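You operate a simulated robot arm through the tools that you are given. There is no shell and no other tool. Be economical: measure what you need, move in short steps, check, and stop when the job is done.

Carry out the task below with a simulated robot arm. There is one attempt and no reset: what you move stays moved.

JOB
Push the filters drawer shut. Put the oil filter element marked "92" from the top of the door bench on the top shelf of the grey rack and the oil filter element labelled "62" on the white grease card. Any order will do.

It is judged by the outcome, as a careful person would: the job done as asked, and still so three seconds after it is handed in. It fails if anything else is knocked over, pushed out of place, dropped, spilled or broken.

ROBOT AND FRAMES
A 7-joint arm with a two-finger parallel gripper on a trunk, on a base that drives. Base frame: it is fixed to the floor where the robot stands at the start and does not move with it; the origin is under the middle of the robot, x ahead of it, y to its left, z up. Lengths are in m, angles in rad, forces in N, time in s.
With the tool pointing down near the work surface it reaches from about 0.28 to 0.72 m from the robot's upright axis, wherever it stands. Its first joint turns from -2.897 to 2.897 rad. Places, roughly: filters drawer [0.6, 0.2, 0.8]; grease card [-0.25, 2, 0.75]; oil filter element [-0.5, 2.25, 1]; top shelf of the grey rack [0.3, 0.9, 1.4]. Payload 3.43 kg.
Tool frame: the origin (TCP) lies between the finger pads and is the grasp point; the fingertips stand 0.034 m ahead of it; z points along the fingers, y is the line along which they close. Largest opening 0.128 m; finger width 0.024, thickness 0.012; the body of the gripper, 0.048 by 0.13 m, starts 0.096 m behind the TCP.
Orientation is that of the tool frame in the base frame, as a unit quaternion [x, y, z, w]. With the fingers straight down and closing along the base's y, the tool's x points along the base's -x, its y along +y and its z along -z.

CONTROLS
- The arm moves only by the tool move_arm. Its argument "steps" is a list that holds one entry, the list of rows, each a list of 7 numbers: the opening, from 0 (shut) to 1 (fully open), then the shift along the tool's x, y, z in m, then the turn, a rotation vector about the tool's x, y, z in rad. In form: [[[gripper, tx, ty, tz, wx, wy, wz], ...]]. A call has 1 to 8 rows; each row is the pose to reach, as a shift and turn from the pose commanded when the call began, along the tool's axes at that moment. A row lasts 0.2 s, in which the tool goes at most 0.05 m and 0.15 rad; a call with a longer step from one row to the next is refused whole, and so is a gripper value outside its range. Where a pose cannot be reached the arm comes as near as it can. A force on the tool above 40 N (or 10 N above the force at the start of the call, whichever is more), or a blocked arm, ends the call early, and 0.2 s more pass. Each finger travels about 0.108 m/s and halts on what it meets, pressing with about 40 N; the grip force reading is that of the motor and also rises with nothing between the fingers. The clock runs only during rows and for 0.2 s after the last one: add rows that repeat a pose to give the fingers time. It gives the time, the measured TCP pose, the force on the tool (base axes), the opening and the grip force at its end, in the units of the frame above (readings bear some noise), with the torque about the TCP (base axes, N m) and any sound that the robot's microphone picked up.
- Cameras (640 x 400 px; columns grow to the right, rows downward): "scene" is now at [-0.0051, 0.1653, 1.4454]; the picture's right is [0.25, -0.97, 0.00], its down [-0.56, -0.15, -0.81] and it looks along [0.79, 0.20, -0.58] (base axes); focal length 226 px, centre (320, 200). "wrist" rides on the gripper at [0.076, -0.011, -0.16] in the tool frame; the picture's right is [0.15, 0.99, 0.00], its down [-0.88, 0.13, -0.46] and it looks along [-0.45, 0.07, 0.89] (tool axes); focal length 234 px, centre (320, 200).
- grab_frame(camera): a new picture of that camera. No time passes.
- slide_trunk(by): slides the trunk up (or, below 0, down) by that many m; the arm and the scene camera ride with it, the base frame stays. It gives what a move gives, with no picture.
- roll_base(legs): drives the robot by 1 to 6 legs, each [ahead, left, turn to the left] in m, m and rad, along the robot's own axes; the way and the turn of a leg run together, so that a leg with both is an arc; at most 1.5 m and 3.142 rad a leg. The arm and the cameras ride along, it lands a little off, and it stops where it bumps. It gives what a move gives.
- aim_head(pan, tilt): turns the head with the scene camera to pan (to the left, within 1.501 rad either way) and tilt (down, from -0.506 to 1.204), counted from straight ahead of the robot. It gives what a move gives.
- locate(camera, pixels): for up to 12 pixels [column, row] of the newest picture of that camera ("zoom" is the newest enlarged one), the place [x, y, z] in the base frame of the surface seen there, good to about 0.002 m. No time passes.
- enlarge(camera, box): a new picture of the part [left, top, right, bottom] of that camera's present view, enlarged. No time passes.
- sign_off(): hands the job in; it is judged then, once.

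Go step by step. Measure first, check grasps and placings, and put right what went wrong. The budget is 110 turns and 98 pictures, counting those below and the enlarged ones. Unless the task says otherwise, let go and move clear before handing in, and close with one line.

The tools are called after "Request:" as a command line: name --argument value ..., lists and objects as JSON in quotes. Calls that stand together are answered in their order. move_arm: Moves the arm, as the interface text tells. Its arguments: {"type":"object","properties":{"steps":{"type":"array","items":{"type":"array","items":{"type":"array","items":{"type":"number"}}}}},"required":["steps"]} The other tools are called the same way: slide_trunk (by) slides the trunk up or down; roll_base (legs) drives the base; aim_head (pan, tilt) turns the head that bears the scene camera; grab_frame (camera) takes a picture; locate (camera, pixels) gives the place of the surface under pixels of a picture; enlarge (camera, box) takes an enlarged picture of a part of a camera's view; sign_off () hands the job in.

At the start:

```text
clock: 0.0
tool_pos: [0.4178, 0.0664, 0.9998]
tcp_rot: [0.001, 1.0, 0.0, 0.0]
force: [-0.4, 0.5, 0.4]
wrist_torque: [0.02, 0.02, 0.0]
opening: 0.1281
gripper_force: 0.1
trunk travel left (down, up): [-0.15, 0.174]
robot x, y, heading: [0.0025, 0.0015, 0.0]
head pan, tilt: [0.255, 0.623]
```

scene: 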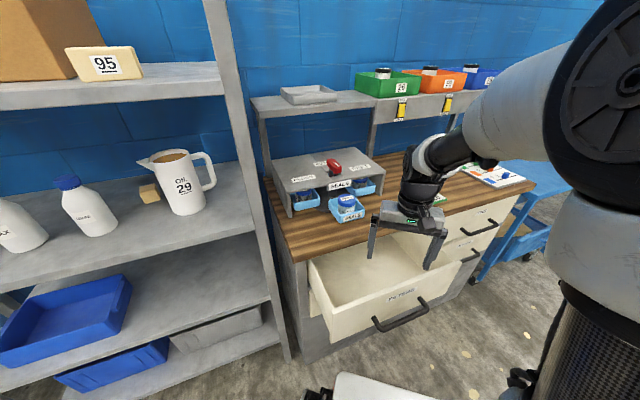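
wrist: 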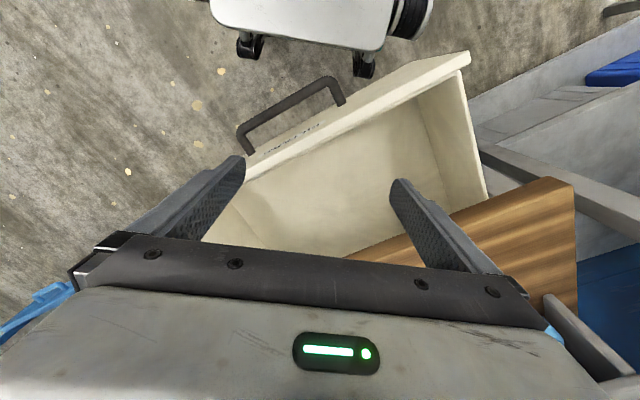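

The drawer is open, with its front face around (400,300) in the scene picture. I'll enlarge it and measure the drawer.

Request:
enlarge --camera "scene" --box '[240, 130, 560, 330]'

Request:
locate --camera "scene" --pixels '[[310, 264], [330, 338], [460, 266], [400, 318], [398, 295], [378, 326], [426, 303], [272, 245], [300, 262], [495, 205], [390, 310]]'

```text
2.00 times, centred on (400, 230) of scene
```

zoom: 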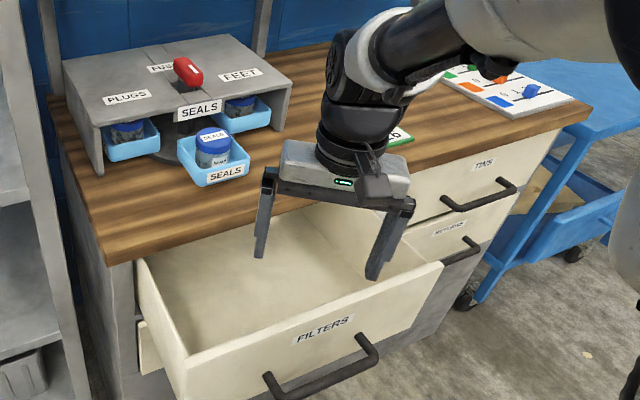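

```text
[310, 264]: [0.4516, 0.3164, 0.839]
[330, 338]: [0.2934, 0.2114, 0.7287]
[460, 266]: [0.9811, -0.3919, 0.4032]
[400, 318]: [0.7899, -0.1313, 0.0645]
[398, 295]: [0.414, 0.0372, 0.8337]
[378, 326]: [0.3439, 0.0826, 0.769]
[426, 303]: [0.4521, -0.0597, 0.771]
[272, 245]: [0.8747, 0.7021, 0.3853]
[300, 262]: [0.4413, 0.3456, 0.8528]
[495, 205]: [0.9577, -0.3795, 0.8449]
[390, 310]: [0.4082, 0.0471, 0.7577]
```

The enlarged picture shows the drawer's FILTERS front, its handle and the worktop edge. I'll get precise corners for the slide direction.

Request:
locate --camera "zoom" --pixels '[[190, 364], [438, 267], [322, 312], [320, 330], [200, 385], [420, 305], [120, 262], [575, 110], [370, 352], [140, 262], [350, 210], [280, 385]]'

```text
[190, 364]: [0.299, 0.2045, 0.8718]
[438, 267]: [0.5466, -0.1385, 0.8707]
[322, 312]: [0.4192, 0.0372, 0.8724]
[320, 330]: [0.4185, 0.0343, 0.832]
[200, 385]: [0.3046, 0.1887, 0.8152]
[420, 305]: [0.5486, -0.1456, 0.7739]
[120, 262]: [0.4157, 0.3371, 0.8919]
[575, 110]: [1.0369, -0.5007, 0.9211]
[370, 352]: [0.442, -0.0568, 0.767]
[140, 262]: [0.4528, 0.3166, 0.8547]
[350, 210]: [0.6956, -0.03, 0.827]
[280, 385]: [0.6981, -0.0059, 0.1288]
```

The drawer slides in along about (0.80, 0.60) and is some 0.17 m open. I'll check how far the closed drawers' fronts sit behind the worktop edge.

Request:
locate --camera "zoom" --pixels '[[440, 178], [480, 175], [520, 160], [430, 245], [450, 172], [445, 160], [510, 185], [450, 205], [500, 140], [110, 300], [300, 380], [355, 336]]'

Request:
enlarge --camera "scene" --box '[420, 190, 540, 270]'

```text
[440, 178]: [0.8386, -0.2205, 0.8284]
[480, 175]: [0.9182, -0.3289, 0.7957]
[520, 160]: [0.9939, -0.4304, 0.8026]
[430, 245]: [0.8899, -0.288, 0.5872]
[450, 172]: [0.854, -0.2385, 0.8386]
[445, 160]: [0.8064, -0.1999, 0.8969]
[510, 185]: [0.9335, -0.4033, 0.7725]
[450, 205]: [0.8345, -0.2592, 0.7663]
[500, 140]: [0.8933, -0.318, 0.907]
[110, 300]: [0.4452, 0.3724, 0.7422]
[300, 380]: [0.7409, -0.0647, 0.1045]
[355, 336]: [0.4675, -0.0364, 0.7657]
```

```text
5.00 times, centred on (480, 230) of scene
```

zoom: 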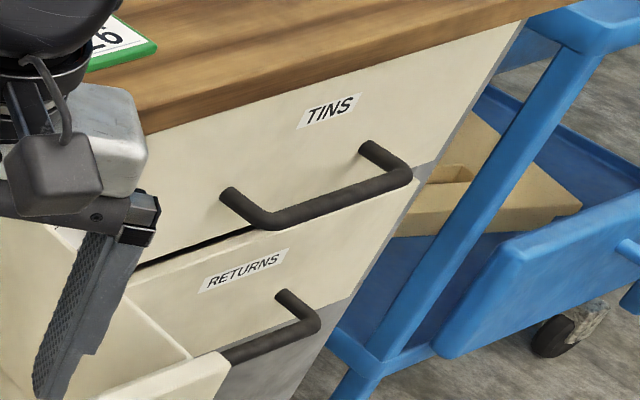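

The closed fronts sit about 0.014 m behind the worktop edge, so the drawer needs about 0.18 m of push. I'll close the fingers, yaw to face the drawer and move in front of it at this height.

Request:
move_arm --steps '[[[0.6, 0.01, -0.015, 0, 0, 0, -0.13], [0.3, 0.02, -0.03, 0, 0, 0, -0.26], [0, 0.03, -0.045, 0, 0, 0, -0.39], [0, 0.035, -0.063, 0, 0, 0, -0.52], [0, 0.035, -0.063, 0, 0, 0, -0.64]]]'

Request:
move_arm --steps '[[[0, 0, 0, 0, 0, -0.15, 0], [0, 0, 0, 0, 0, -0.3, 0], [0, 0, 0, 0, 0, -0.45, 0], [0, 0, 0, 0, 0, -0.45, 0]]]'

```text
clock: 1.2
tool_pos: [0.383, 0.002, 0.9997]
tcp_rot: [-0.315, 0.949, 0.0, -0.001]
force: [-0.5, -0.8, 0.6]
wrist_torque: [-0.03, -0.03, 0.01]
opening: 0.0
gripper_force: 32.5
trunk travel left (down, up): [-0.15, 0.174]
robot x, y, heading: [0.0024, -0.0004, -0.005]
head pan, tilt: [0.255, 0.623]
```

```text
clock: 2.2
tool_pos: [0.3825, 0.0019, 0.9997]
tcp_rot: [-0.307, 0.925, 0.071, 0.213]
force: [0.1, -0.5, 0.1]
wrist_torque: [-0.02, -0.02, 0.0]
opening: 0.0
gripper_force: 33.2
trunk travel left (down, up): [-0.15, 0.174]
robot x, y, heading: [0.0021, -0.0014, -0.001]
head pan, tilt: [0.255, 0.623]
```

The pose is as planned, with the tool tilted toward the drawer. Next I descend until the tip is at z≈0.83, in front of the face and above the handle.

Request:
move_arm --steps '[[[0, 0.0194, 0, 0.0402, 0, 0, 0], [0, 0.0389, 0, 0.0804, 0, 0, 0], [0, 0.0583, 0, 0.1206, 0, 0, 0], [0, 0.0583, 0, 0.1206, 0, 0, 0]]]'

Request:
grab_frame --camera "scene"

```text
clock: 3.2
tool_pos: [0.3833, 0.0027, 0.866]
tcp_rot: [-0.306, 0.925, 0.07, 0.212]
force: [0.3, 0.2, 0.1]
wrist_torque: [-0.01, -0.02, 0.01]
opening: 0.0
gripper_force: 32.7
trunk travel left (down, up): [-0.15, 0.174]
robot x, y, heading: [-0.0021, 0.0018, 0.002]
head pan, tilt: [0.255, 0.623]
```

```text
93 pictures are left
```

scene: 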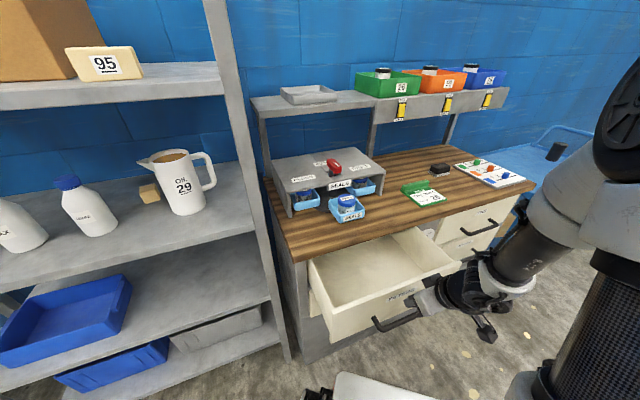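

The fingertips are in front of the drawer face. I'll push inward gently.

Request:
move_arm --steps '[[[0, -0.018, 0, 0.0087, 0, 0, 0], [0, -0.036, 0, 0.0174, 0, 0, 0], [0, -0.054, 0, 0.0261, 0, 0, 0], [0, -0.076, 0, 0.037, 0, 0, 0], [0, -0.099, 0, 0.0478, 0, 0, 0], [0, -0.121, 0, 0.0587, 0, 0, 0], [0, -0.144, 0, 0.0696, 0, 0, 0]]]'

Request:
grab_frame --camera "scene"

```text
clock: 4.8
tool_pos: [0.5109, 0.1006, 0.8658]
tcp_rot: [-0.307, 0.925, 0.071, 0.212]
force: [0.0, 0.0, -0.3]
wrist_torque: [0.0, 0.03, -0.02]
opening: 0.0
gripper_force: 33.4
trunk travel left (down, up): [-0.15, 0.174]
robot x, y, heading: [-0.0003, -0.0008, -0.001]
head pan, tilt: [0.255, 0.623]
```

```text
92 pictures are left
```

scene: 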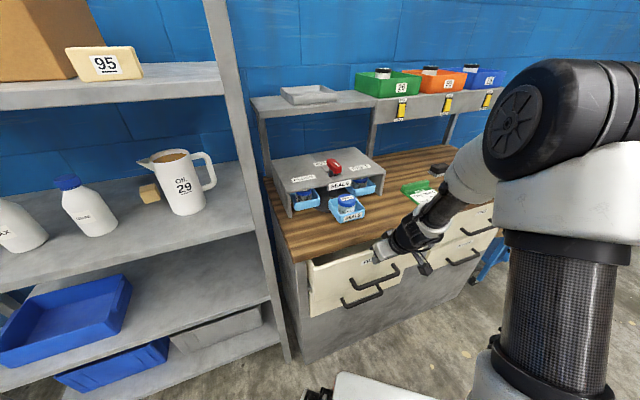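

The drawer has slid most of the way. I'll push on slowly until it stops.

Request:
move_arm --steps '[[[0, -0.0135, 0, 0.0065, 0, 0, 0], [0, -0.0225, 0, 0.0109, 0, 0, 0], [0, -0.0297, 0, 0.0144, 0, 0, 0], [0, -0.036, 0, 0.0174, 0, 0, 0], [0, -0.0405, 0, 0.0196, 0, 0, 0]]]'

Request:
enlarge --camera "scene" --box '[260, 150, 540, 325]'

```text
clock: 6.0
tool_pos: [0.548, 0.126, 0.8667]
tcp_rot: [-0.306, 0.925, 0.07, 0.212]
force: [-0.1, -0.6, 0.4]
wrist_torque: [0.05, -0.06, -0.01]
opening: 0.0
gripper_force: 32.2
trunk travel left (down, up): [-0.15, 0.174]
robot x, y, heading: [0.0008, -0.0014, 0.004]
head pan, tilt: [0.255, 0.623]
```

```text
2.29 times, centred on (400, 238) of scene
```

zoom: 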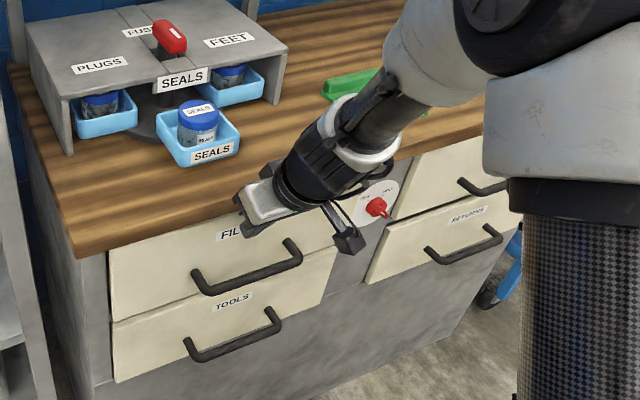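

The drawer looks almost flush. I'll measure the FILTERS face against the neighbouring fronts.

Request:
locate --camera "zoom" --pixels '[[140, 275], [160, 300], [225, 250], [125, 340], [250, 320], [300, 290], [430, 180], [355, 260], [375, 207], [90, 290], [120, 250], [310, 235]]'

```text
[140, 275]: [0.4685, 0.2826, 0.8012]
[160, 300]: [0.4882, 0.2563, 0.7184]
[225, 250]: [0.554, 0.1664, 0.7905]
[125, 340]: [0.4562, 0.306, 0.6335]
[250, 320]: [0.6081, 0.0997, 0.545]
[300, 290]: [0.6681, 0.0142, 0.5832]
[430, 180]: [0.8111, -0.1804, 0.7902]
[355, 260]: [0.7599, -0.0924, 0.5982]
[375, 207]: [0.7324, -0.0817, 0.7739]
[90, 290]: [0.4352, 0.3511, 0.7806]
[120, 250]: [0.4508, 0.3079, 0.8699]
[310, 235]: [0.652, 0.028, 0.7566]
```

The FILTERS face is at n≈0.544, matching the TINS front. One more light push will confirm it is seated.

Request:
move_arm --steps '[[[0, -0.0045, 0, 0.0022, 0, 0, 0], [0, -0.009, 0, 0.0043, 0, 0, 0], [0, -0.0117, 0, 0.0057, 0, 0, 0], [0, -0.0135, 0, 0.0065, 0, 0, 0]]]'

Request:
locate --camera "scene" --pixels '[[320, 280], [350, 262]]'

```text
clock: 6.8
tool_pos: [0.5526, 0.128, 0.864]
tcp_rot: [-0.304, 0.927, 0.069, 0.207]
force: [-7.7, -5.9, 4.9]
wrist_torque: [-0.1, 0.13, -0.02]
opening: 0.0
gripper_force: 32.8
trunk travel left (down, up): [-0.15, 0.174]
robot x, y, heading: [-0.002, 0.0018, -0.007]
head pan, tilt: [0.255, 0.623]
stopped in row 3: the force on the tool passed its limit at 44 N (the readings are from after the stop); the commanded pose is now the measured one
```

```text
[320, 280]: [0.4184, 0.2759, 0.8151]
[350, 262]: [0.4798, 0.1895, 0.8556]
```

Contact at 44 N: the drawer is against its stop. I'll back away and rise.

Request:
move_arm --steps '[[[0, 0.036, 0, -0.0174, 0, 0, 0], [0, 0.072, 0, -0.0348, 0, 0, 0], [0, 0.09, 0, -0.0435, 0, 0, 0], [0, 0.0726, 0, -0.0795, 0, 0, 0], [0, 0.0552, 0, -0.1155, 0, 0, 0], [0, 0.0378, 0, -0.1515, 0, 0, 0], [0, 0.0204, 0, -0.1875, 0, 0, 0]]]'

Request:
aim_head --pan 0.8 --tilt 0.3

Request:
grab_frame --camera "scene"

```text
clock: 8.4
tool_pos: [0.4745, 0.0696, 1.024]
tcp_rot: [-0.306, 0.927, 0.07, 0.207]
force: [0.4, -0.7, 0.0]
wrist_torque: [0.01, 0.05, 0.03]
opening: 0.0001
gripper_force: 33.3
trunk travel left (down, up): [-0.15, 0.174]
robot x, y, heading: [0.0, 0.0019, -0.002]
head pan, tilt: [0.255, 0.623]
```

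```text
clock: 9.3
tool_pos: [0.4752, 0.0706, 1.0228]
tcp_rot: [-0.305, 0.927, 0.07, 0.208]
force: [0.7, -0.8, 0.1]
wrist_torque: [-0.03, 0.0, -0.01]
opening: 0.0
gripper_force: 32.9
trunk travel left (down, up): [-0.15, 0.174]
robot x, y, heading: [-0.0027, -0.0026, 0.001]
head pan, tilt: [0.799, 0.3]
```

```text
90 pictures are left
```

scene: 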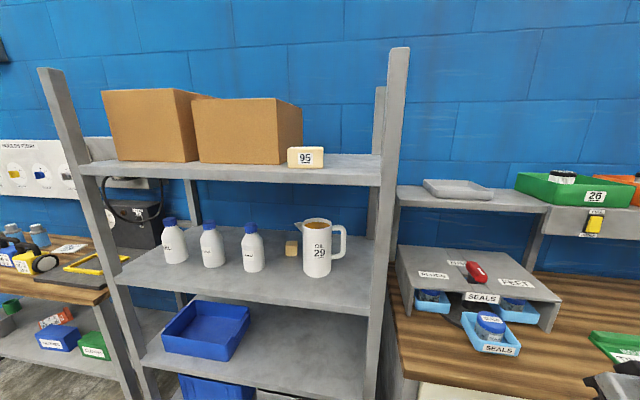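

The top shelf of the rack holds two cartons and a block "95". I'll measure it and look left toward the door bench.

Request:
locate --camera "scene" --pixels '[[95, 167], [375, 178], [340, 160], [350, 175], [310, 166], [290, 166], [325, 155], [250, 163], [200, 165], [150, 162], [370, 160], [388, 60]]'

Request:
aim_head --pan 1.5 --tilt 0.35

Request:
grab_frame --camera "scene"

```text
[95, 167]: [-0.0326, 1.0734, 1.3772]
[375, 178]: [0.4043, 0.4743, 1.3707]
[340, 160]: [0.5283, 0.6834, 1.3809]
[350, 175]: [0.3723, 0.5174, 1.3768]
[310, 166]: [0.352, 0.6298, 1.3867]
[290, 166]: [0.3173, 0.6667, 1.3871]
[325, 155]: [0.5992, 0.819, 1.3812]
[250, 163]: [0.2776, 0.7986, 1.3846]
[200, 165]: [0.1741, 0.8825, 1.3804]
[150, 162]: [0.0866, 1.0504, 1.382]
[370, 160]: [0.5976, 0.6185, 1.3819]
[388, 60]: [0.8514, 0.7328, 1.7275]
```

```text
clock: 10.4
tool_pos: [0.4748, 0.0703, 1.0229]
tcp_rot: [-0.305, 0.927, 0.07, 0.208]
force: [0.1, -0.1, -0.4]
wrist_torque: [-0.03, -0.01, 0.03]
opening: 0.0
gripper_force: 33.0
trunk travel left (down, up): [-0.15, 0.174]
robot x, y, heading: [-0.001, -0.0017, -0.002]
head pan, tilt: [1.499, 0.351]
```

```text
89 pictures are left
```

scene: 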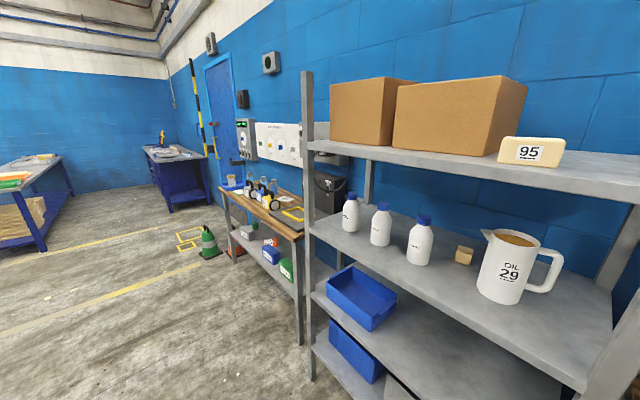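

The door bench is left of the rack around (265,210). I'll enlarge it and measure it before planning the drive.

Request:
enlarge --camera "scene" --box '[180, 110, 340, 310]'

Request:
locate --camera "scene" --pixels '[[222, 192], [300, 238], [300, 200], [265, 215], [310, 375], [222, 238], [298, 335], [208, 255], [180, 270], [250, 320]]'

```text
2.00 times, centred on (260, 210) of scene
```

zoom: 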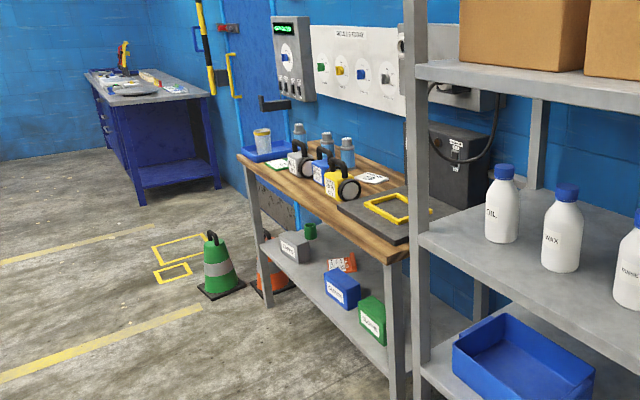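

```text
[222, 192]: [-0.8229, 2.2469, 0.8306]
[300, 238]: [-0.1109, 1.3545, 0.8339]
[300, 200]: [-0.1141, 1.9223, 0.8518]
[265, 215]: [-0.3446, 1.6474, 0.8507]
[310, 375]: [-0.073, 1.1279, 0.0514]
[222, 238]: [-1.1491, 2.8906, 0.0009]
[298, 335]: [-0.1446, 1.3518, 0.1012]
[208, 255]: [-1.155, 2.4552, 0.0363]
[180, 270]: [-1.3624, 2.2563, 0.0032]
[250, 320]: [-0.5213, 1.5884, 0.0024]
```

The door bench front edge runs at n≈0.70, parallel to the rack, and the floor along it is clear. I'll turn to face the wall and strafe left to the bench.

Request:
roll_base --legs '[[0, 0, 0.638], [0, 0.95, 0], [0, 0.9, 0]]'

Request:
aim_head --pan 0.0 --tilt 0.6

Request:
grab_frame --camera "scene"

```text
clock: 30.1
tool_pos: [-0.732, 1.8257, 1.0248]
tcp_rot: [-0.577, 0.787, 0.131, 0.176]
force: [0.2, 0.0, 0.1]
wrist_torque: [0.02, -0.02, -0.01]
opening: 0.0
gripper_force: 33.2
trunk travel left (down, up): [-0.15, 0.174]
robot x, y, heading: [-1.0774, 1.4904, 0.627]
head pan, tilt: [1.499, 0.351]
```

```text
clock: 31.7
tool_pos: [-0.7301, 1.8255, 1.0252]
tcp_rot: [-0.577, 0.787, 0.13, 0.175]
force: [-0.6, 0.3, 0.0]
wrist_torque: [0.01, -0.04, 0.02]
opening: 0.0
gripper_force: 33.1
trunk travel left (down, up): [-0.15, 0.174]
robot x, y, heading: [-1.0748, 1.4852, 0.631]
head pan, tilt: [0.0, 0.6]
```

```text
87 pictures are left
```

scene: 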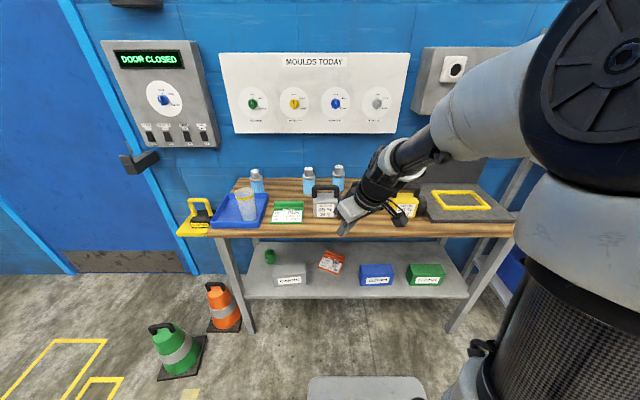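

I'm in front of the door bench. I'll enlarge the benchtop to identify the parts.

Request:
enlarge --camera "scene" --box '[170, 150, 530, 300]'

Request:
locate --camera "scene" --pixels '[[220, 235], [510, 235], [290, 230], [290, 210], [325, 205], [310, 180], [405, 205], [257, 180], [200, 215], [370, 390], [460, 200], [245, 200]]'

```text
1.78 times, centred on (350, 225) of scene
```

zoom: 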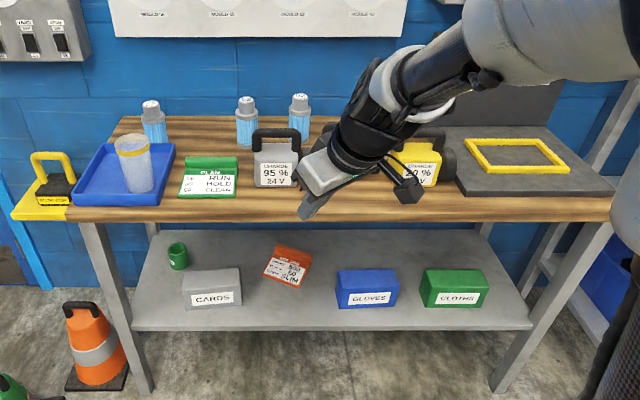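

```text
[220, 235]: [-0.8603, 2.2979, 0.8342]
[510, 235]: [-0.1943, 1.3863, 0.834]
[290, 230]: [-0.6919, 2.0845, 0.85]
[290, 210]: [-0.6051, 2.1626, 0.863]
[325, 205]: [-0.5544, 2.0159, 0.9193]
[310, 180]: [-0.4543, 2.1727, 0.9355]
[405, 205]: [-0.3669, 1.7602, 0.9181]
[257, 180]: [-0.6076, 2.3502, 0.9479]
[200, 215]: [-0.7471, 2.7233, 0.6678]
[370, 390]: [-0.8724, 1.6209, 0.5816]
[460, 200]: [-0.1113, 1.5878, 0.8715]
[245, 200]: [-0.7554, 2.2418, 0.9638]
```

Three grey-lidded cylinders near (257,180), (308,178), (338,175) are likely the filter elements. I'll swing the arm right and level the tool to see behind it.

Request:
move_arm --steps '[[[0, 0, -0.05, 0, 0, 0, 0], [0, -0.01, -0.09, -0.02, 0, 0.1, 0], [0, -0.02, -0.13, -0.04, 0, 0.2, 0], [0, -0.03, -0.17, -0.06, 0, 0.3, 0], [0, -0.035, -0.21, -0.07, 0, 0.4, 0], [0, -0.035, -0.25, -0.07, 0, 0.45, 0], [0, -0.035, -0.29, -0.07, 0, 0.45, 0], [0, -0.035, -0.33, -0.07, 0, 0.45, 0]]]'

Request:
grab_frame --camera "scene"

```text
clock: 33.5
tool_pos: [-0.4362, 1.7209, 1.0944]
tcp_rot: [-0.591, 0.807, -0.001, -0.005]
force: [0.3, -0.1, -0.7]
wrist_torque: [-0.02, -0.01, -0.01]
opening: 0.0
gripper_force: 32.9
out of reach, approached as far as the arm can: row 8
trunk travel left (down, up): [-0.15, 0.174]
robot x, y, heading: [-1.0753, 1.4914, 0.629]
head pan, tilt: [0.0, 0.6]
```

```text
85 pictures are left
```

scene: 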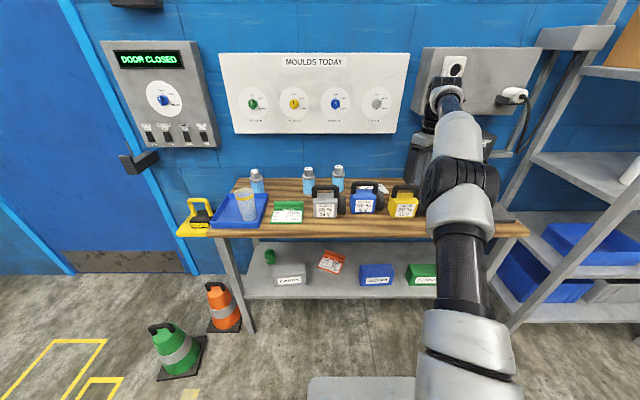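

The bench is clear to see now. I'll zoom on the row of items.

Request:
enlarge --camera "scene" --box '[230, 150, 430, 250]'

Request:
grab_frame --camera "wrist"

```text
3.20 times, centred on (330, 200) of scene
```

zoom: 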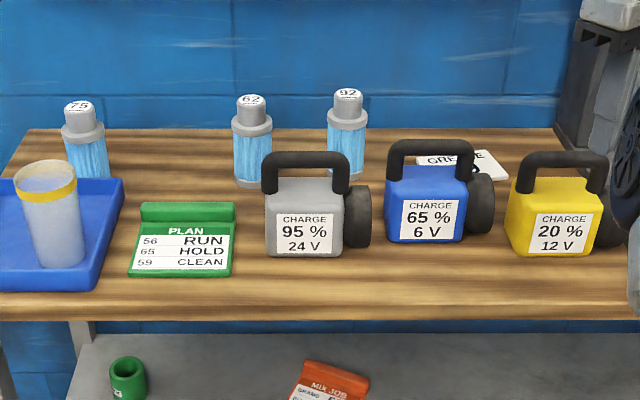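

```text
83 pictures are left
```

wrist: 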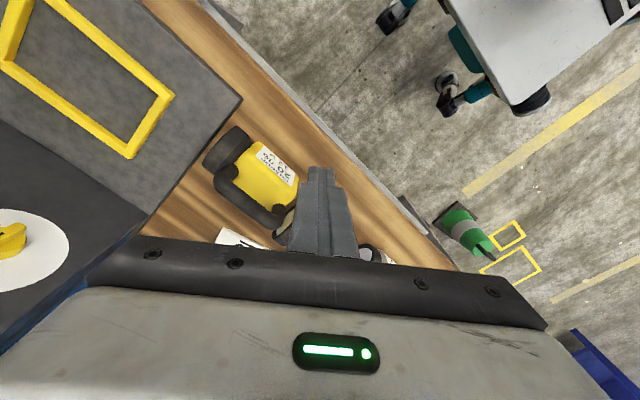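

The lids read 75, 62 (zoom 251,100) and 92 (zoom 347,95). I'll measure those and the grease card.

Request:
locate --camera "zoom" --pixels '[[251, 101], [347, 94], [252, 130], [347, 124], [252, 180], [346, 176], [234, 155], [271, 155], [440, 160], [500, 160], [478, 172], [470, 152]]'

Request:
locate --camera "wrist" --pixels '[[230, 240], [220, 243], [245, 242]]'

```text
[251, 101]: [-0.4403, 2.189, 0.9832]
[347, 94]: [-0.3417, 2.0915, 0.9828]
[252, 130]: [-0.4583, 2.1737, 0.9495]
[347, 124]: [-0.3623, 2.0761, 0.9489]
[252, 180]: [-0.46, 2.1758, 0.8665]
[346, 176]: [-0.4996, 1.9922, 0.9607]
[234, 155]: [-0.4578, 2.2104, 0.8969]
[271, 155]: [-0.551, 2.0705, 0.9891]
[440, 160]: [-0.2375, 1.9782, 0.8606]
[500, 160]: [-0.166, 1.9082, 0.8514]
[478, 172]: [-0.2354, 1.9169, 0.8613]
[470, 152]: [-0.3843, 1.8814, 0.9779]
```

```text
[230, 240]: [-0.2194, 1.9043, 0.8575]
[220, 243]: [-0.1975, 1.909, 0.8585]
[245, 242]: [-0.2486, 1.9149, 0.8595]
```

The two filters stand about 0.14 m apart at n≈0.95 and the card is near (-0.22, 1.91, 0.86), so I must drive about 0.3 m nearer. I'll check the base front's extent versus the bench first.

Request:
locate --camera "wrist" --pixels '[[445, 5], [510, 100], [530, 105], [448, 100], [390, 25], [560, 90], [230, 40], [400, 195], [480, 60]]'

Request:
locate --camera "scene" --pixels '[[310, 385], [420, 385], [365, 378], [250, 298], [460, 298], [340, 298]]'

```text
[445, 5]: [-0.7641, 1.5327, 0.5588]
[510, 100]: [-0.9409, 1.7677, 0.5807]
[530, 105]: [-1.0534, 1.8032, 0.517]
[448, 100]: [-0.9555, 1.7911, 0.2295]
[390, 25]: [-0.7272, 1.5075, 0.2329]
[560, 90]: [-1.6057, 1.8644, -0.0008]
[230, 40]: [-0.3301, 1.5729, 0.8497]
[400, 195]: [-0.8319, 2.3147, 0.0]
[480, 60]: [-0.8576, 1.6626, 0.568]
```

```text
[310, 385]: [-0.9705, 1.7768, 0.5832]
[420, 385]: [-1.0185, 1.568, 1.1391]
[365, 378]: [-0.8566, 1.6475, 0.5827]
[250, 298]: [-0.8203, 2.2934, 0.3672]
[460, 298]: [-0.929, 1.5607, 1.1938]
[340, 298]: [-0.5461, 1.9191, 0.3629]
```

The base front stops 0.28 m ahead of its centre, so 0.31 m forward leaves about 0.06 m to the bench edge. I'll first pull the arm in, aligned with the robot's heading.

Request:
move_arm --steps '[[[0, 0.013, 0.043, -0.01, 0, 0, 0.09], [0, 0.026, 0.087, -0.02, 0, 0, 0.18], [0, 0.039, 0.13, -0.03, 0, 0, 0.27], [0, 0.053, 0.173, -0.04, 0, 0, 0.36], [0, 0.066, 0.217, -0.05, 0, 0, 0.45], [0, 0.079, 0.26, -0.06, 0, 0, 0.54], [0, 0.092, 0.303, -0.06, 0, 0, 0.64]]]'

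Request:
roll_base --legs '[[0.31, 0.02, 0]]'

Request:
grab_frame --camera "scene"

Request:
grab_frame --camera "wrist"

```text
clock: 35.1
tool_pos: [-0.7502, 1.7243, 1.156]
tcp_rot: [-0.307, 0.952, -0.002, -0.004]
force: [-1.0, -1.1, -0.3]
wrist_torque: [-0.02, 0.02, -0.04]
opening: 0.0001
gripper_force: 33.1
trunk travel left (down, up): [-0.15, 0.174]
robot x, y, heading: [-1.0752, 1.4872, 0.621]
head pan, tilt: [0.0, 0.6]
```

```text
clock: 37.2
tool_pos: [-0.5092, 1.9229, 1.1551]
tcp_rot: [-0.307, 0.952, -0.003, -0.004]
force: [0.2, -1.0, 0.2]
wrist_torque: [0.01, 0.0, -0.03]
opening: 0.0001
gripper_force: 32.5
trunk travel left (down, up): [-0.15, 0.174]
robot x, y, heading: [-0.8405, 1.6875, 0.626]
head pan, tilt: [0.0, 0.6]
```

```text
82 pictures are left
```

scene: 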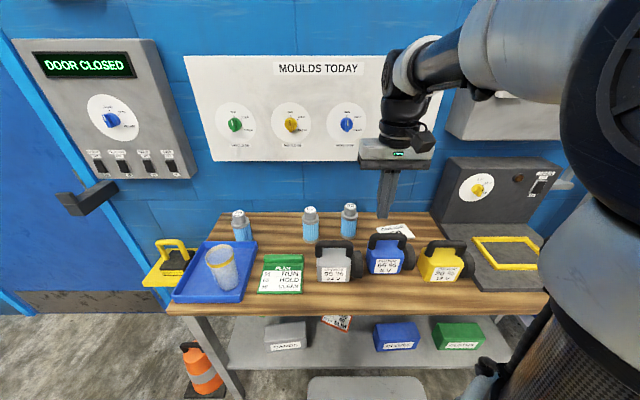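

```text
81 pictures are left
```

wrist: 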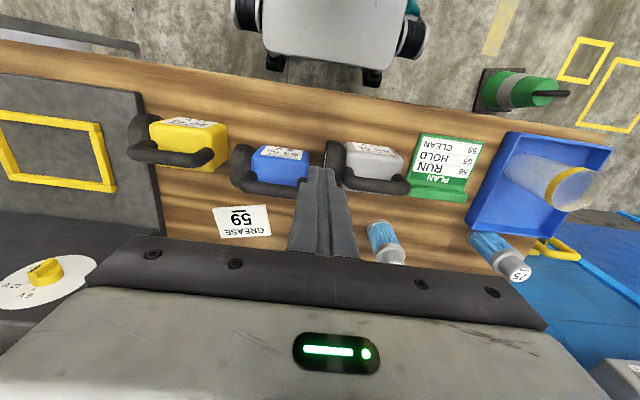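

I'm close now; the card (wrist 242,221) and filters are all visible. I'll measure the card corners and both filters accurately.

Request:
locate --camera "wrist" --pixels '[[213, 208], [267, 206], [271, 235], [219, 237], [242, 221], [242, 250], [285, 215], [250, 155], [310, 165]]'

Request:
enlarge --camera "scene" --box '[290, 180, 430, 280]'

```text
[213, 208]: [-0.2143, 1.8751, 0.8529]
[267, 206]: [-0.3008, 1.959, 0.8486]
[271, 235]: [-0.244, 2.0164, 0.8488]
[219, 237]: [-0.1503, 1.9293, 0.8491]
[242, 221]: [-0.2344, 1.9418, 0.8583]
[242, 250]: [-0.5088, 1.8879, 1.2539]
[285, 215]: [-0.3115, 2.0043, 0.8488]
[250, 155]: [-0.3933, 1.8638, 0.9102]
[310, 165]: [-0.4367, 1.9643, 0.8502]
```

```text
4.00 times, centred on (360, 230) of scene
```

zoom: 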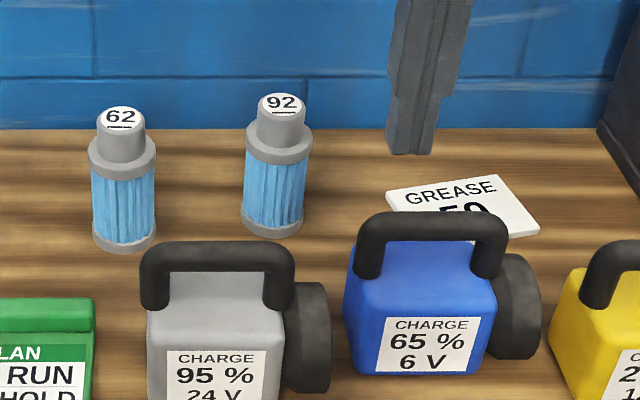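

The card centre is about (-0.232, 1.942, 0.858). Now I'll measure the filters in the enlarged picture.

Request:
locate --camera "zoom" --pixels '[[282, 103], [282, 130], [261, 128], [303, 128], [278, 155], [246, 150], [310, 155], [274, 228], [121, 117], [121, 145], [122, 170], [125, 245]]'

```text
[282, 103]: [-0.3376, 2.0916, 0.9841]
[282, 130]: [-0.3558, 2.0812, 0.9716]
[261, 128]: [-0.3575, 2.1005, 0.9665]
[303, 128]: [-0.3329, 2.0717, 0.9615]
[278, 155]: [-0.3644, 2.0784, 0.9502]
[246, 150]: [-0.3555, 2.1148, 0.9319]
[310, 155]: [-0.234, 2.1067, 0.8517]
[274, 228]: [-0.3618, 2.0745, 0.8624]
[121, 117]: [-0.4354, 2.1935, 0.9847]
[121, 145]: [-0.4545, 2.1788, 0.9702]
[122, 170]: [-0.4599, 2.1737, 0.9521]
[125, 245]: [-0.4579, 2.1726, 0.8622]
```

Neck centres: "62" at (-0.437, 2.192), "92" at (-0.339, 2.092), with neck z 0.953–0.984 and about 0.04 m wide. I'll move above "62" with the gripper partly open.

Request:
move_arm --steps '[[[0.3, -0.0359, 0.0294, 0, 0, 0, 0], [0.6, -0.0718, 0.0589, 0, 0, 0, 0], [0.65, -0.1077, 0.0883, 0, 0, 0, 0], [0.65, -0.1437, 0.1177, 0, 0, 0, 0], [0.65, -0.1796, 0.1472, 0, 0, 0, 0], [0.65, -0.2155, 0.1766, 0, 0, 0, 0], [0.65, -0.2155, 0.1766, 0.04, 0, 0, 0], [0.65, -0.2155, 0.1766, 0.07, 0, 0, 0]]]'

Request:
grab_frame --camera "wrist"

Request:
enlarge --camera "scene" --box '[220, 120, 420, 280]'

```text
clock: 39.0
tool_pos: [-0.4363, 2.1896, 1.0822]
tcp_rot: [-0.307, 0.952, -0.002, -0.004]
force: [0.9, -0.6, -0.1]
wrist_torque: [0.06, 0.0, -0.01]
opening: 0.0831
gripper_force: 0.1
trunk travel left (down, up): [-0.15, 0.174]
robot x, y, heading: [-0.8387, 1.6905, 0.63]
head pan, tilt: [0.0, 0.6]
```

```text
79 pictures are left
```

wrist: 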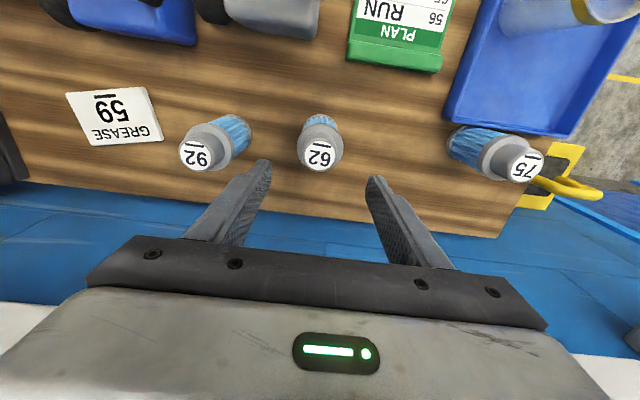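

```text
2.50 times, centred on (320, 200) of scene
```

zoom: 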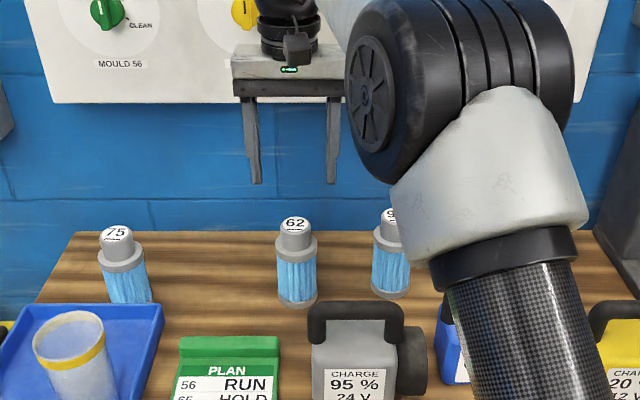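

The wrist view shows "62" between the fingers at (320,155). I'll confirm its position with the wrist camera.

Request:
locate --camera "wrist" --pixels '[[320, 156], [303, 156], [337, 156], [320, 170], [320, 142], [197, 155], [115, 117], [320, 128]]'

```text
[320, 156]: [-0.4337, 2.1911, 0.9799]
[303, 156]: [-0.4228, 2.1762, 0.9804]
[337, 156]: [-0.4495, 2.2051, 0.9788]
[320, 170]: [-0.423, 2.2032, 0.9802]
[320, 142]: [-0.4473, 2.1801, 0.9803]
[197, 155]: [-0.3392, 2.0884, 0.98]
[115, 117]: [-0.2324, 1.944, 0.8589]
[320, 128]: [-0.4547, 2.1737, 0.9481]
```

The centre agrees within 1–2 mm. I'll descend so the tips sit just above the collar, and close on the neck.

Request:
move_arm --steps '[[[0.65, 0, 0, 0.04, 0, 0, 0], [0.65, 0, 0, 0.075, 0, 0, 0], [0.65, 0, 0, 0.094, 0, 0, 0], [0.65, 0, 0, 0.094, 0, 0, 0], [0.2, 0, 0, 0.094, 0, 0, 0], [0.1, 0, 0, 0.094, 0, 0, 0], [0.1, 0, 0, 0.094, 0, 0, 0]]]'

Request:
grab_frame --camera "wrist"

```text
clock: 40.6
tool_pos: [-0.438, 2.1926, 0.988]
tcp_rot: [-0.308, 0.951, -0.003, -0.004]
force: [0.3, -0.3, 0.7]
wrist_torque: [-0.01, 0.0, -0.02]
opening: 0.0409
gripper_force: 39.3
trunk travel left (down, up): [-0.15, 0.174]
robot x, y, heading: [-0.8355, 1.6872, 0.63]
head pan, tilt: [0.0, 0.6]
```

```text
77 pictures are left
```

wrist: 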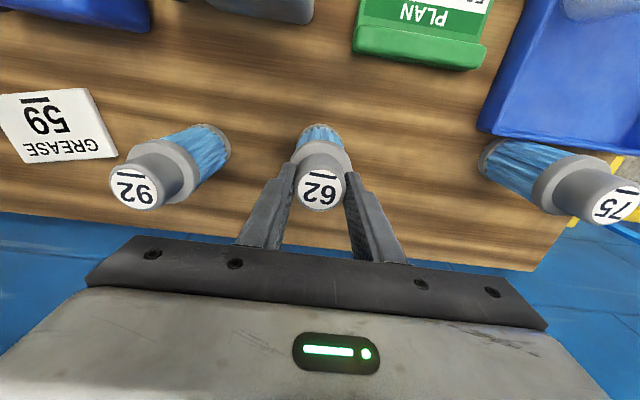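

"62" is gripped (opening 0.041, 39 N). I'll lift it 0.17 m straight up and check.

Request:
move_arm --steps '[[[0.1, 0, 0, -0.03, 0, 0, 0], [0.1, 0, 0, -0.07, 0, 0, 0], [0.1, 0, 0, -0.11, 0, 0, 0], [0.1, 0, 0, -0.15, 0, 0, 0], [0.1, 0, 0, -0.18, 0, 0, 0]]]'

Request:
grab_frame --camera "scene"

```text
clock: 41.8
tool_pos: [-0.4355, 2.1927, 1.1714]
tcp_rot: [-0.308, 0.951, -0.002, -0.005]
force: [0.0, 0.2, -1.6]
wrist_torque: [0.02, -0.05, 0.0]
opening: 0.0408
gripper_force: 40.1
trunk travel left (down, up): [-0.15, 0.174]
robot x, y, heading: [-0.8384, 1.6922, 0.626]
head pan, tilt: [0.0, 0.6]
```

```text
76 pictures are left
```

scene: 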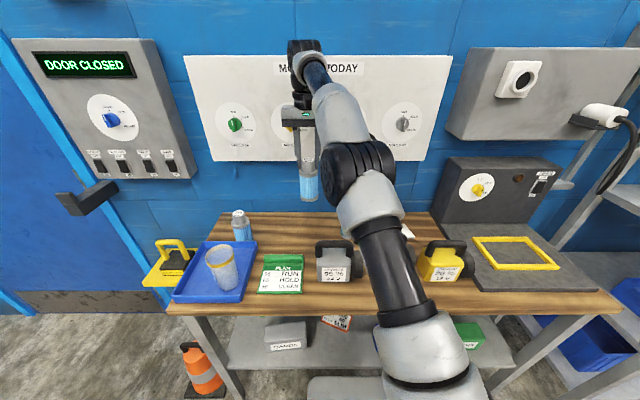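

"62" is lifted and hangs straight. I'll carry it over at this height to above the card.

Request:
move_arm --steps '[[[0.1, -0.0027, -0.045, 0, 0, 0, 0], [0.1, -0.0055, -0.092, 0, 0, 0, 0], [0.1, -0.008, -0.138, 0, 0, 0, 0], [0.1, -0.011, -0.184, 0, 0, 0, 0], [0.1, -0.0137, -0.23, 0, 0, 0, 0], [0.1, -0.0165, -0.276, 0, 0, 0, 0], [0.1, -0.019, -0.3217, 0, 0, 0, 0], [0.1, -0.019, -0.3217, 0, 0, 0, 0]]]'

Request:
grab_frame --camera "wrist"

Request:
grab_frame --camera "scene"

```text
clock: 43.6
tool_pos: [-0.2389, 1.9421, 1.1673]
tcp_rot: [-0.308, 0.952, -0.002, -0.005]
force: [-0.3, -0.4, -2.4]
wrist_torque: [0.04, -0.02, -0.04]
opening: 0.0408
gripper_force: 40.0
out of reach, approached as far as the arm can: row 7, 8
trunk travel left (down, up): [-0.15, 0.174]
robot x, y, heading: [-0.8369, 1.6883, 0.627]
head pan, tilt: [0.0, 0.6]
```

```text
75 pictures are left
```

wrist: 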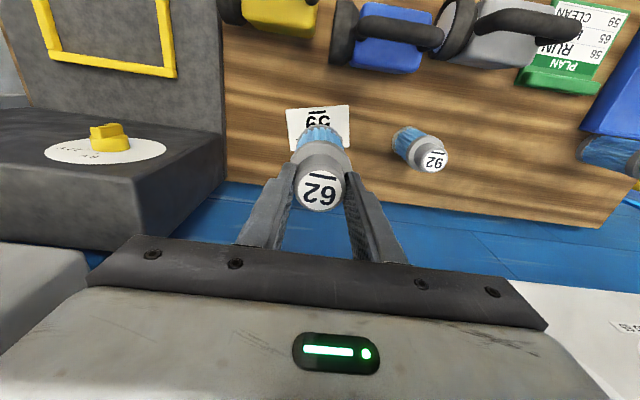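

```text
74 pictures are left
```

scene: 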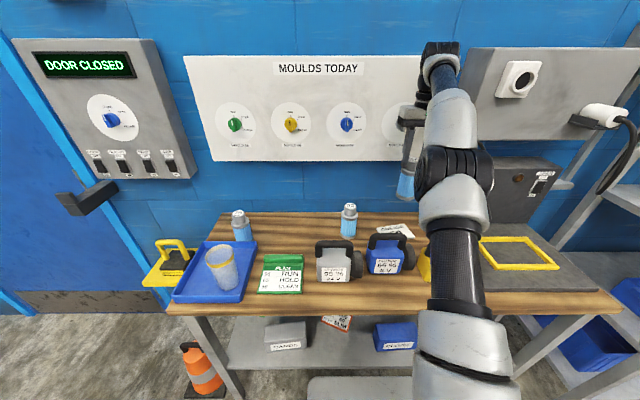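

The arm is 6 mm short at this height but will reach lower down. I'll check clearance to the charger box beside the card.

Request:
locate --camera "wrist" --pixels '[[218, 110], [218, 150], [220, 185], [150, 230], [287, 108], [349, 105], [352, 148], [290, 150]]'

Request:
locate --camera "scene" --pixels '[[470, 60], [470, 130], [530, 130], [440, 170]]'

```text
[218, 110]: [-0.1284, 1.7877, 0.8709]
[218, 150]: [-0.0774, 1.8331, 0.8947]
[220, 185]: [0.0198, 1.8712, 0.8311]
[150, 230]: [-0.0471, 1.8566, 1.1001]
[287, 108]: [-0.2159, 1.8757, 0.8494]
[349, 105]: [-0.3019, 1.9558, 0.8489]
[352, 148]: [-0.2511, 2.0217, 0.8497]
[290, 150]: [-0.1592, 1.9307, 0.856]
```

```text
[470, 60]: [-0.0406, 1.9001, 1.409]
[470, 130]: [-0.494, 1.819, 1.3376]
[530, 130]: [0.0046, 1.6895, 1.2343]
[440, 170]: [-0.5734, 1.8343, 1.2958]
```

Clearances are fine (about 0.1 m to the charger). I'll lower to just above the card and check.

Request:
move_arm --steps '[[[0.1, 0, 0, 0.04, 0, 0, 0], [0.1, 0, 0, 0.08, 0, 0, 0], [0.1, 0, 0, 0.12, 0, 0, 0], [0.1, 0, 0, 0.145, 0, 0, 0], [0.1, 0, 0, 0.145, 0, 0, 0]]]'

Request:
grab_frame --camera "wrist"

```text
clock: 44.8
tool_pos: [-0.2388, 1.9402, 1.0206]
tcp_rot: [-0.308, 0.951, -0.002, -0.005]
force: [-0.5, 0.0, -2.4]
wrist_torque: [-0.05, -0.03, -0.01]
opening: 0.0408
gripper_force: 40.2
trunk travel left (down, up): [-0.15, 0.174]
robot x, y, heading: [-0.838, 1.6892, 0.627]
head pan, tilt: [0.0, 0.6]
```

```text
73 pictures are left
```

wrist: 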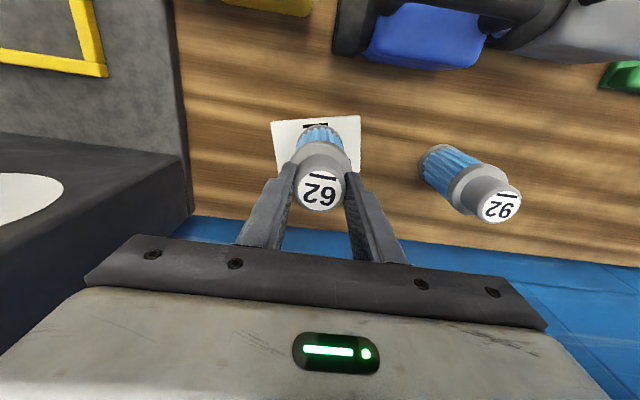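

It's about 9 mm short toward the wall, so I'll correct that and then lower the last 23 mm gently.

Request:
move_arm --steps '[[[0.1, -0.009, -0.001, 0, 0, 0, 0], [0.1, -0.009, -0.001, 0.01, 0, 0, 0], [0.1, -0.009, -0.001, 0.017, 0, 0, 0], [0.1, -0.009, -0.001, 0.021, 0, 0, 0], [0.1, -0.009, -0.001, 0.0225, 0, 0, 0]]]'

Request:
enlarge --camera "scene" --box '[340, 150, 460, 280]'

```text
clock: 46.0
tool_pos: [-0.2323, 1.9454, 0.9997]
tcp_rot: [-0.306, 0.952, -0.002, -0.004]
force: [0.3, 0.0, -2.2]
wrist_torque: [-0.01, 0.01, -0.01]
opening: 0.0408
gripper_force: 40.0
trunk travel left (down, up): [-0.15, 0.174]
robot x, y, heading: [-0.8388, 1.6858, 0.628]
head pan, tilt: [0.0, 0.6]
```

```text
3.08 times, centred on (400, 215) of scene
```

zoom: 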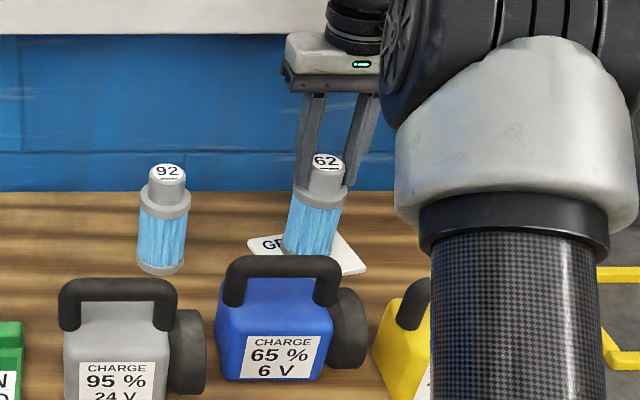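

The filter is over the card centre, but the weight is still on the gripper. I'll lower in 1 mm steps until contact.

Request:
move_arm --steps '[[[0.1, 0, 0, 0.001, 0, 0, 0], [0.1, 0, 0, 0.002, 0, 0, 0], [0.1, 0, 0, 0.003, 0, 0, 0]]]'

```text
clock: 46.8
tool_pos: [-0.2306, 1.9456, 0.9978]
tcp_rot: [-0.308, 0.951, -0.002, -0.003]
force: [1.6, 0.8, 3.0]
wrist_torque: [0.09, -0.1, -0.02]
opening: 0.0409
gripper_force: 39.5
trunk travel left (down, up): [-0.15, 0.174]
robot x, y, heading: [-0.8333, 1.6916, 0.627]
head pan, tilt: [0.0, 0.6]
```

The force went from -2.2 to +3 N, so it is standing on the card. I'll release and rise straight up.

Request:
move_arm --steps '[[[0.4, 0, 0, 0.002, 0, 0, 0], [0.65, 0, 0, 0.002, 0, 0, 0], [0.65, 0, 0, 0.002, 0, 0, 0], [0.65, 0, 0, -0.03, 0, 0, 0], [0.65, 0, 0, -0.075, 0, 0, 0], [0.65, 0, 0, -0.12, 0, 0, 0], [0.65, 0, 0, -0.15, 0, 0, 0]]]'

Request:
grab_frame --camera "wrist"

```text
clock: 48.4
tool_pos: [-0.2316, 1.9435, 1.1487]
tcp_rot: [-0.307, 0.952, -0.002, -0.004]
force: [-0.4, 0.5, -0.3]
wrist_torque: [-0.01, -0.02, -0.01]
opening: 0.0833
gripper_force: 0.0
trunk travel left (down, up): [-0.15, 0.174]
robot x, y, heading: [-0.8298, 1.6866, 0.627]
head pan, tilt: [0.0, 0.6]
```

```text
71 pictures are left
```

wrist: 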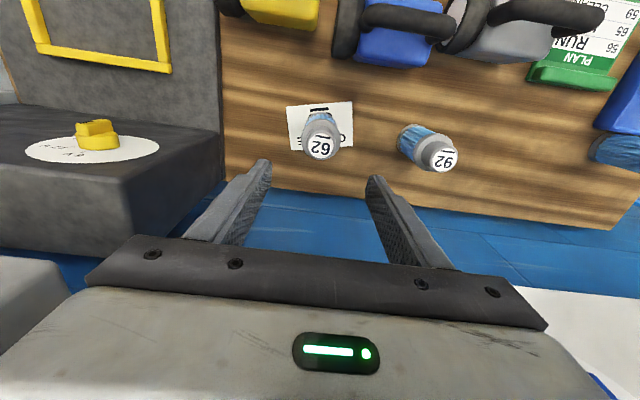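

"62" stands alone on the card (wrist 320,135). Before picking "92", I'll test whether the arm reaches tool-down at shelf height (TCP ≈1.54) with the trunk raised.

Request:
slide_trunk --by 0.17

Request:
move_arm --steps '[[[0.65, 0.03, 0.01, -0.025, 0, 0, 0], [0.65, 0.06, 0.02, -0.055, 0, 0, 0], [0.65, 0.09, 0.03, -0.09, 0, 0, 0], [0.65, 0.12, 0.04, -0.125, 0, 0, 0], [0.65, 0.15, 0.05, -0.155, 0, 0, 0], [0.65, 0.18, 0.06, -0.19, 0, 0, 0], [0.65, 0.21, 0.07, -0.22, 0, 0, 0]]]'

```text
clock: 50.3
tool_pos: [-0.231, 1.9439, 1.3186]
tcp_rot: [-0.307, 0.952, -0.003, -0.004]
force: [-0.2, -0.3, 0.2]
wrist_torque: [0.01, 0.02, 0.03]
opening: 0.0831
gripper_force: 0.1
trunk travel left (down, up): [-0.32, 0.004]
robot x, y, heading: [-0.8364, 1.6824, 0.627]
head pan, tilt: [0.0, 0.6]
```

```text
clock: 51.9
tool_pos: [-0.4351, 1.8795, 1.5247]
tcp_rot: [-0.307, 0.952, -0.001, -0.003]
force: [0.9, 0.5, 0.0]
wrist_torque: [-0.06, 0.05, -0.01]
opening: 0.0832
gripper_force: 0.0
out of reach, approached as far as the arm can: row 7
trunk travel left (down, up): [-0.32, 0.004]
robot x, y, heading: [-0.8374, 1.6887, 0.625]
head pan, tilt: [0.0, 0.6]
```

The arm reaches 0.445 m out at z 1.525, which is enough for the shelf's front area. Now I'll move above "92" and lower the trunk again.

Request:
move_arm --steps '[[[0.65, 0, 0, 0.045, 0, 0, 0], [0.65, -0.025, 0.015, 0.085, 0, 0, 0], [0.65, -0.055, 0.031, 0.12, 0, 0, 0], [0.65, -0.085, 0.048, 0.15, 0, 0, 0], [0.65, -0.115, 0.065, 0.18, 0, 0, 0], [0.65, -0.145, 0.082, 0.205, 0, 0, 0], [0.65, -0.175, 0.1, 0.225, 0, 0, 0], [0.65, -0.2014, 0.1151, 0.23, 0, 0, 0]]]'

Request:
slide_trunk --by -0.22

Request:
grab_frame --camera "wrist"

```text
clock: 53.7
tool_pos: [-0.3398, 2.0913, 1.2955]
tcp_rot: [-0.307, 0.952, -0.002, -0.004]
force: [-0.8, -0.4, -0.3]
wrist_torque: [-0.01, 0.0, 0.0]
opening: 0.0835
gripper_force: 0.0
trunk travel left (down, up): [-0.32, 0.004]
robot x, y, heading: [-0.8364, 1.6876, 0.625]
head pan, tilt: [0.0, 0.6]
```

```text
clock: 56.0
tool_pos: [-0.3395, 2.0898, 1.0769]
tcp_rot: [-0.307, 0.952, -0.002, -0.004]
force: [-0.5, 0.2, 0.5]
wrist_torque: [0.01, -0.02, 0.0]
opening: 0.0832
gripper_force: 0.1
trunk travel left (down, up): [-0.1, 0.224]
robot x, y, heading: [-0.8339, 1.6857, 0.628]
head pan, tilt: [0.0, 0.6]
```

```text
70 pictures are left
```

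wrist: 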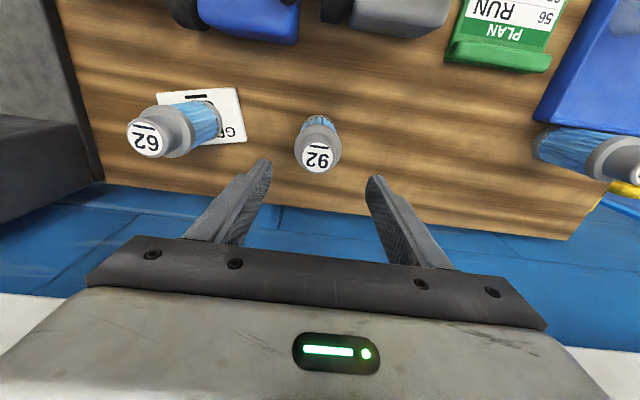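

"92" is centred between the fingers (318,158). I'll descend to z 0.988 and grip the neck.

Request:
move_arm --steps '[[[0.65, 0, 0, 0.04, 0, 0, 0], [0.65, 0, 0, 0.07, 0, 0, 0], [0.65, 0, 0, 0.089, 0, 0, 0], [0.65, 0, 0, 0.089, 0, 0, 0], [0.2, 0, 0, 0.089, 0, 0, 0], [0.1, 0, 0, 0.089, 0, 0, 0], [0.1, 0, 0, 0.089, 0, 0, 0]]]'

Request:
grab_frame --camera "wrist"

```text
clock: 57.6
tool_pos: [-0.3388, 2.0897, 0.9879]
tcp_rot: [-0.308, 0.951, -0.001, -0.004]
force: [0.3, -1.0, -0.4]
wrist_torque: [0.01, -0.02, 0.03]
opening: 0.041
gripper_force: 40.0
trunk travel left (down, up): [-0.1, 0.224]
robot x, y, heading: [-0.8321, 1.6849, 0.627]
head pan, tilt: [0.0, 0.6]
```

```text
69 pictures are left
```

wrist: 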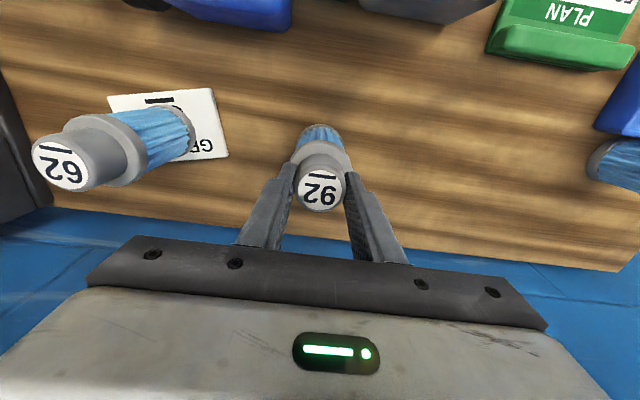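

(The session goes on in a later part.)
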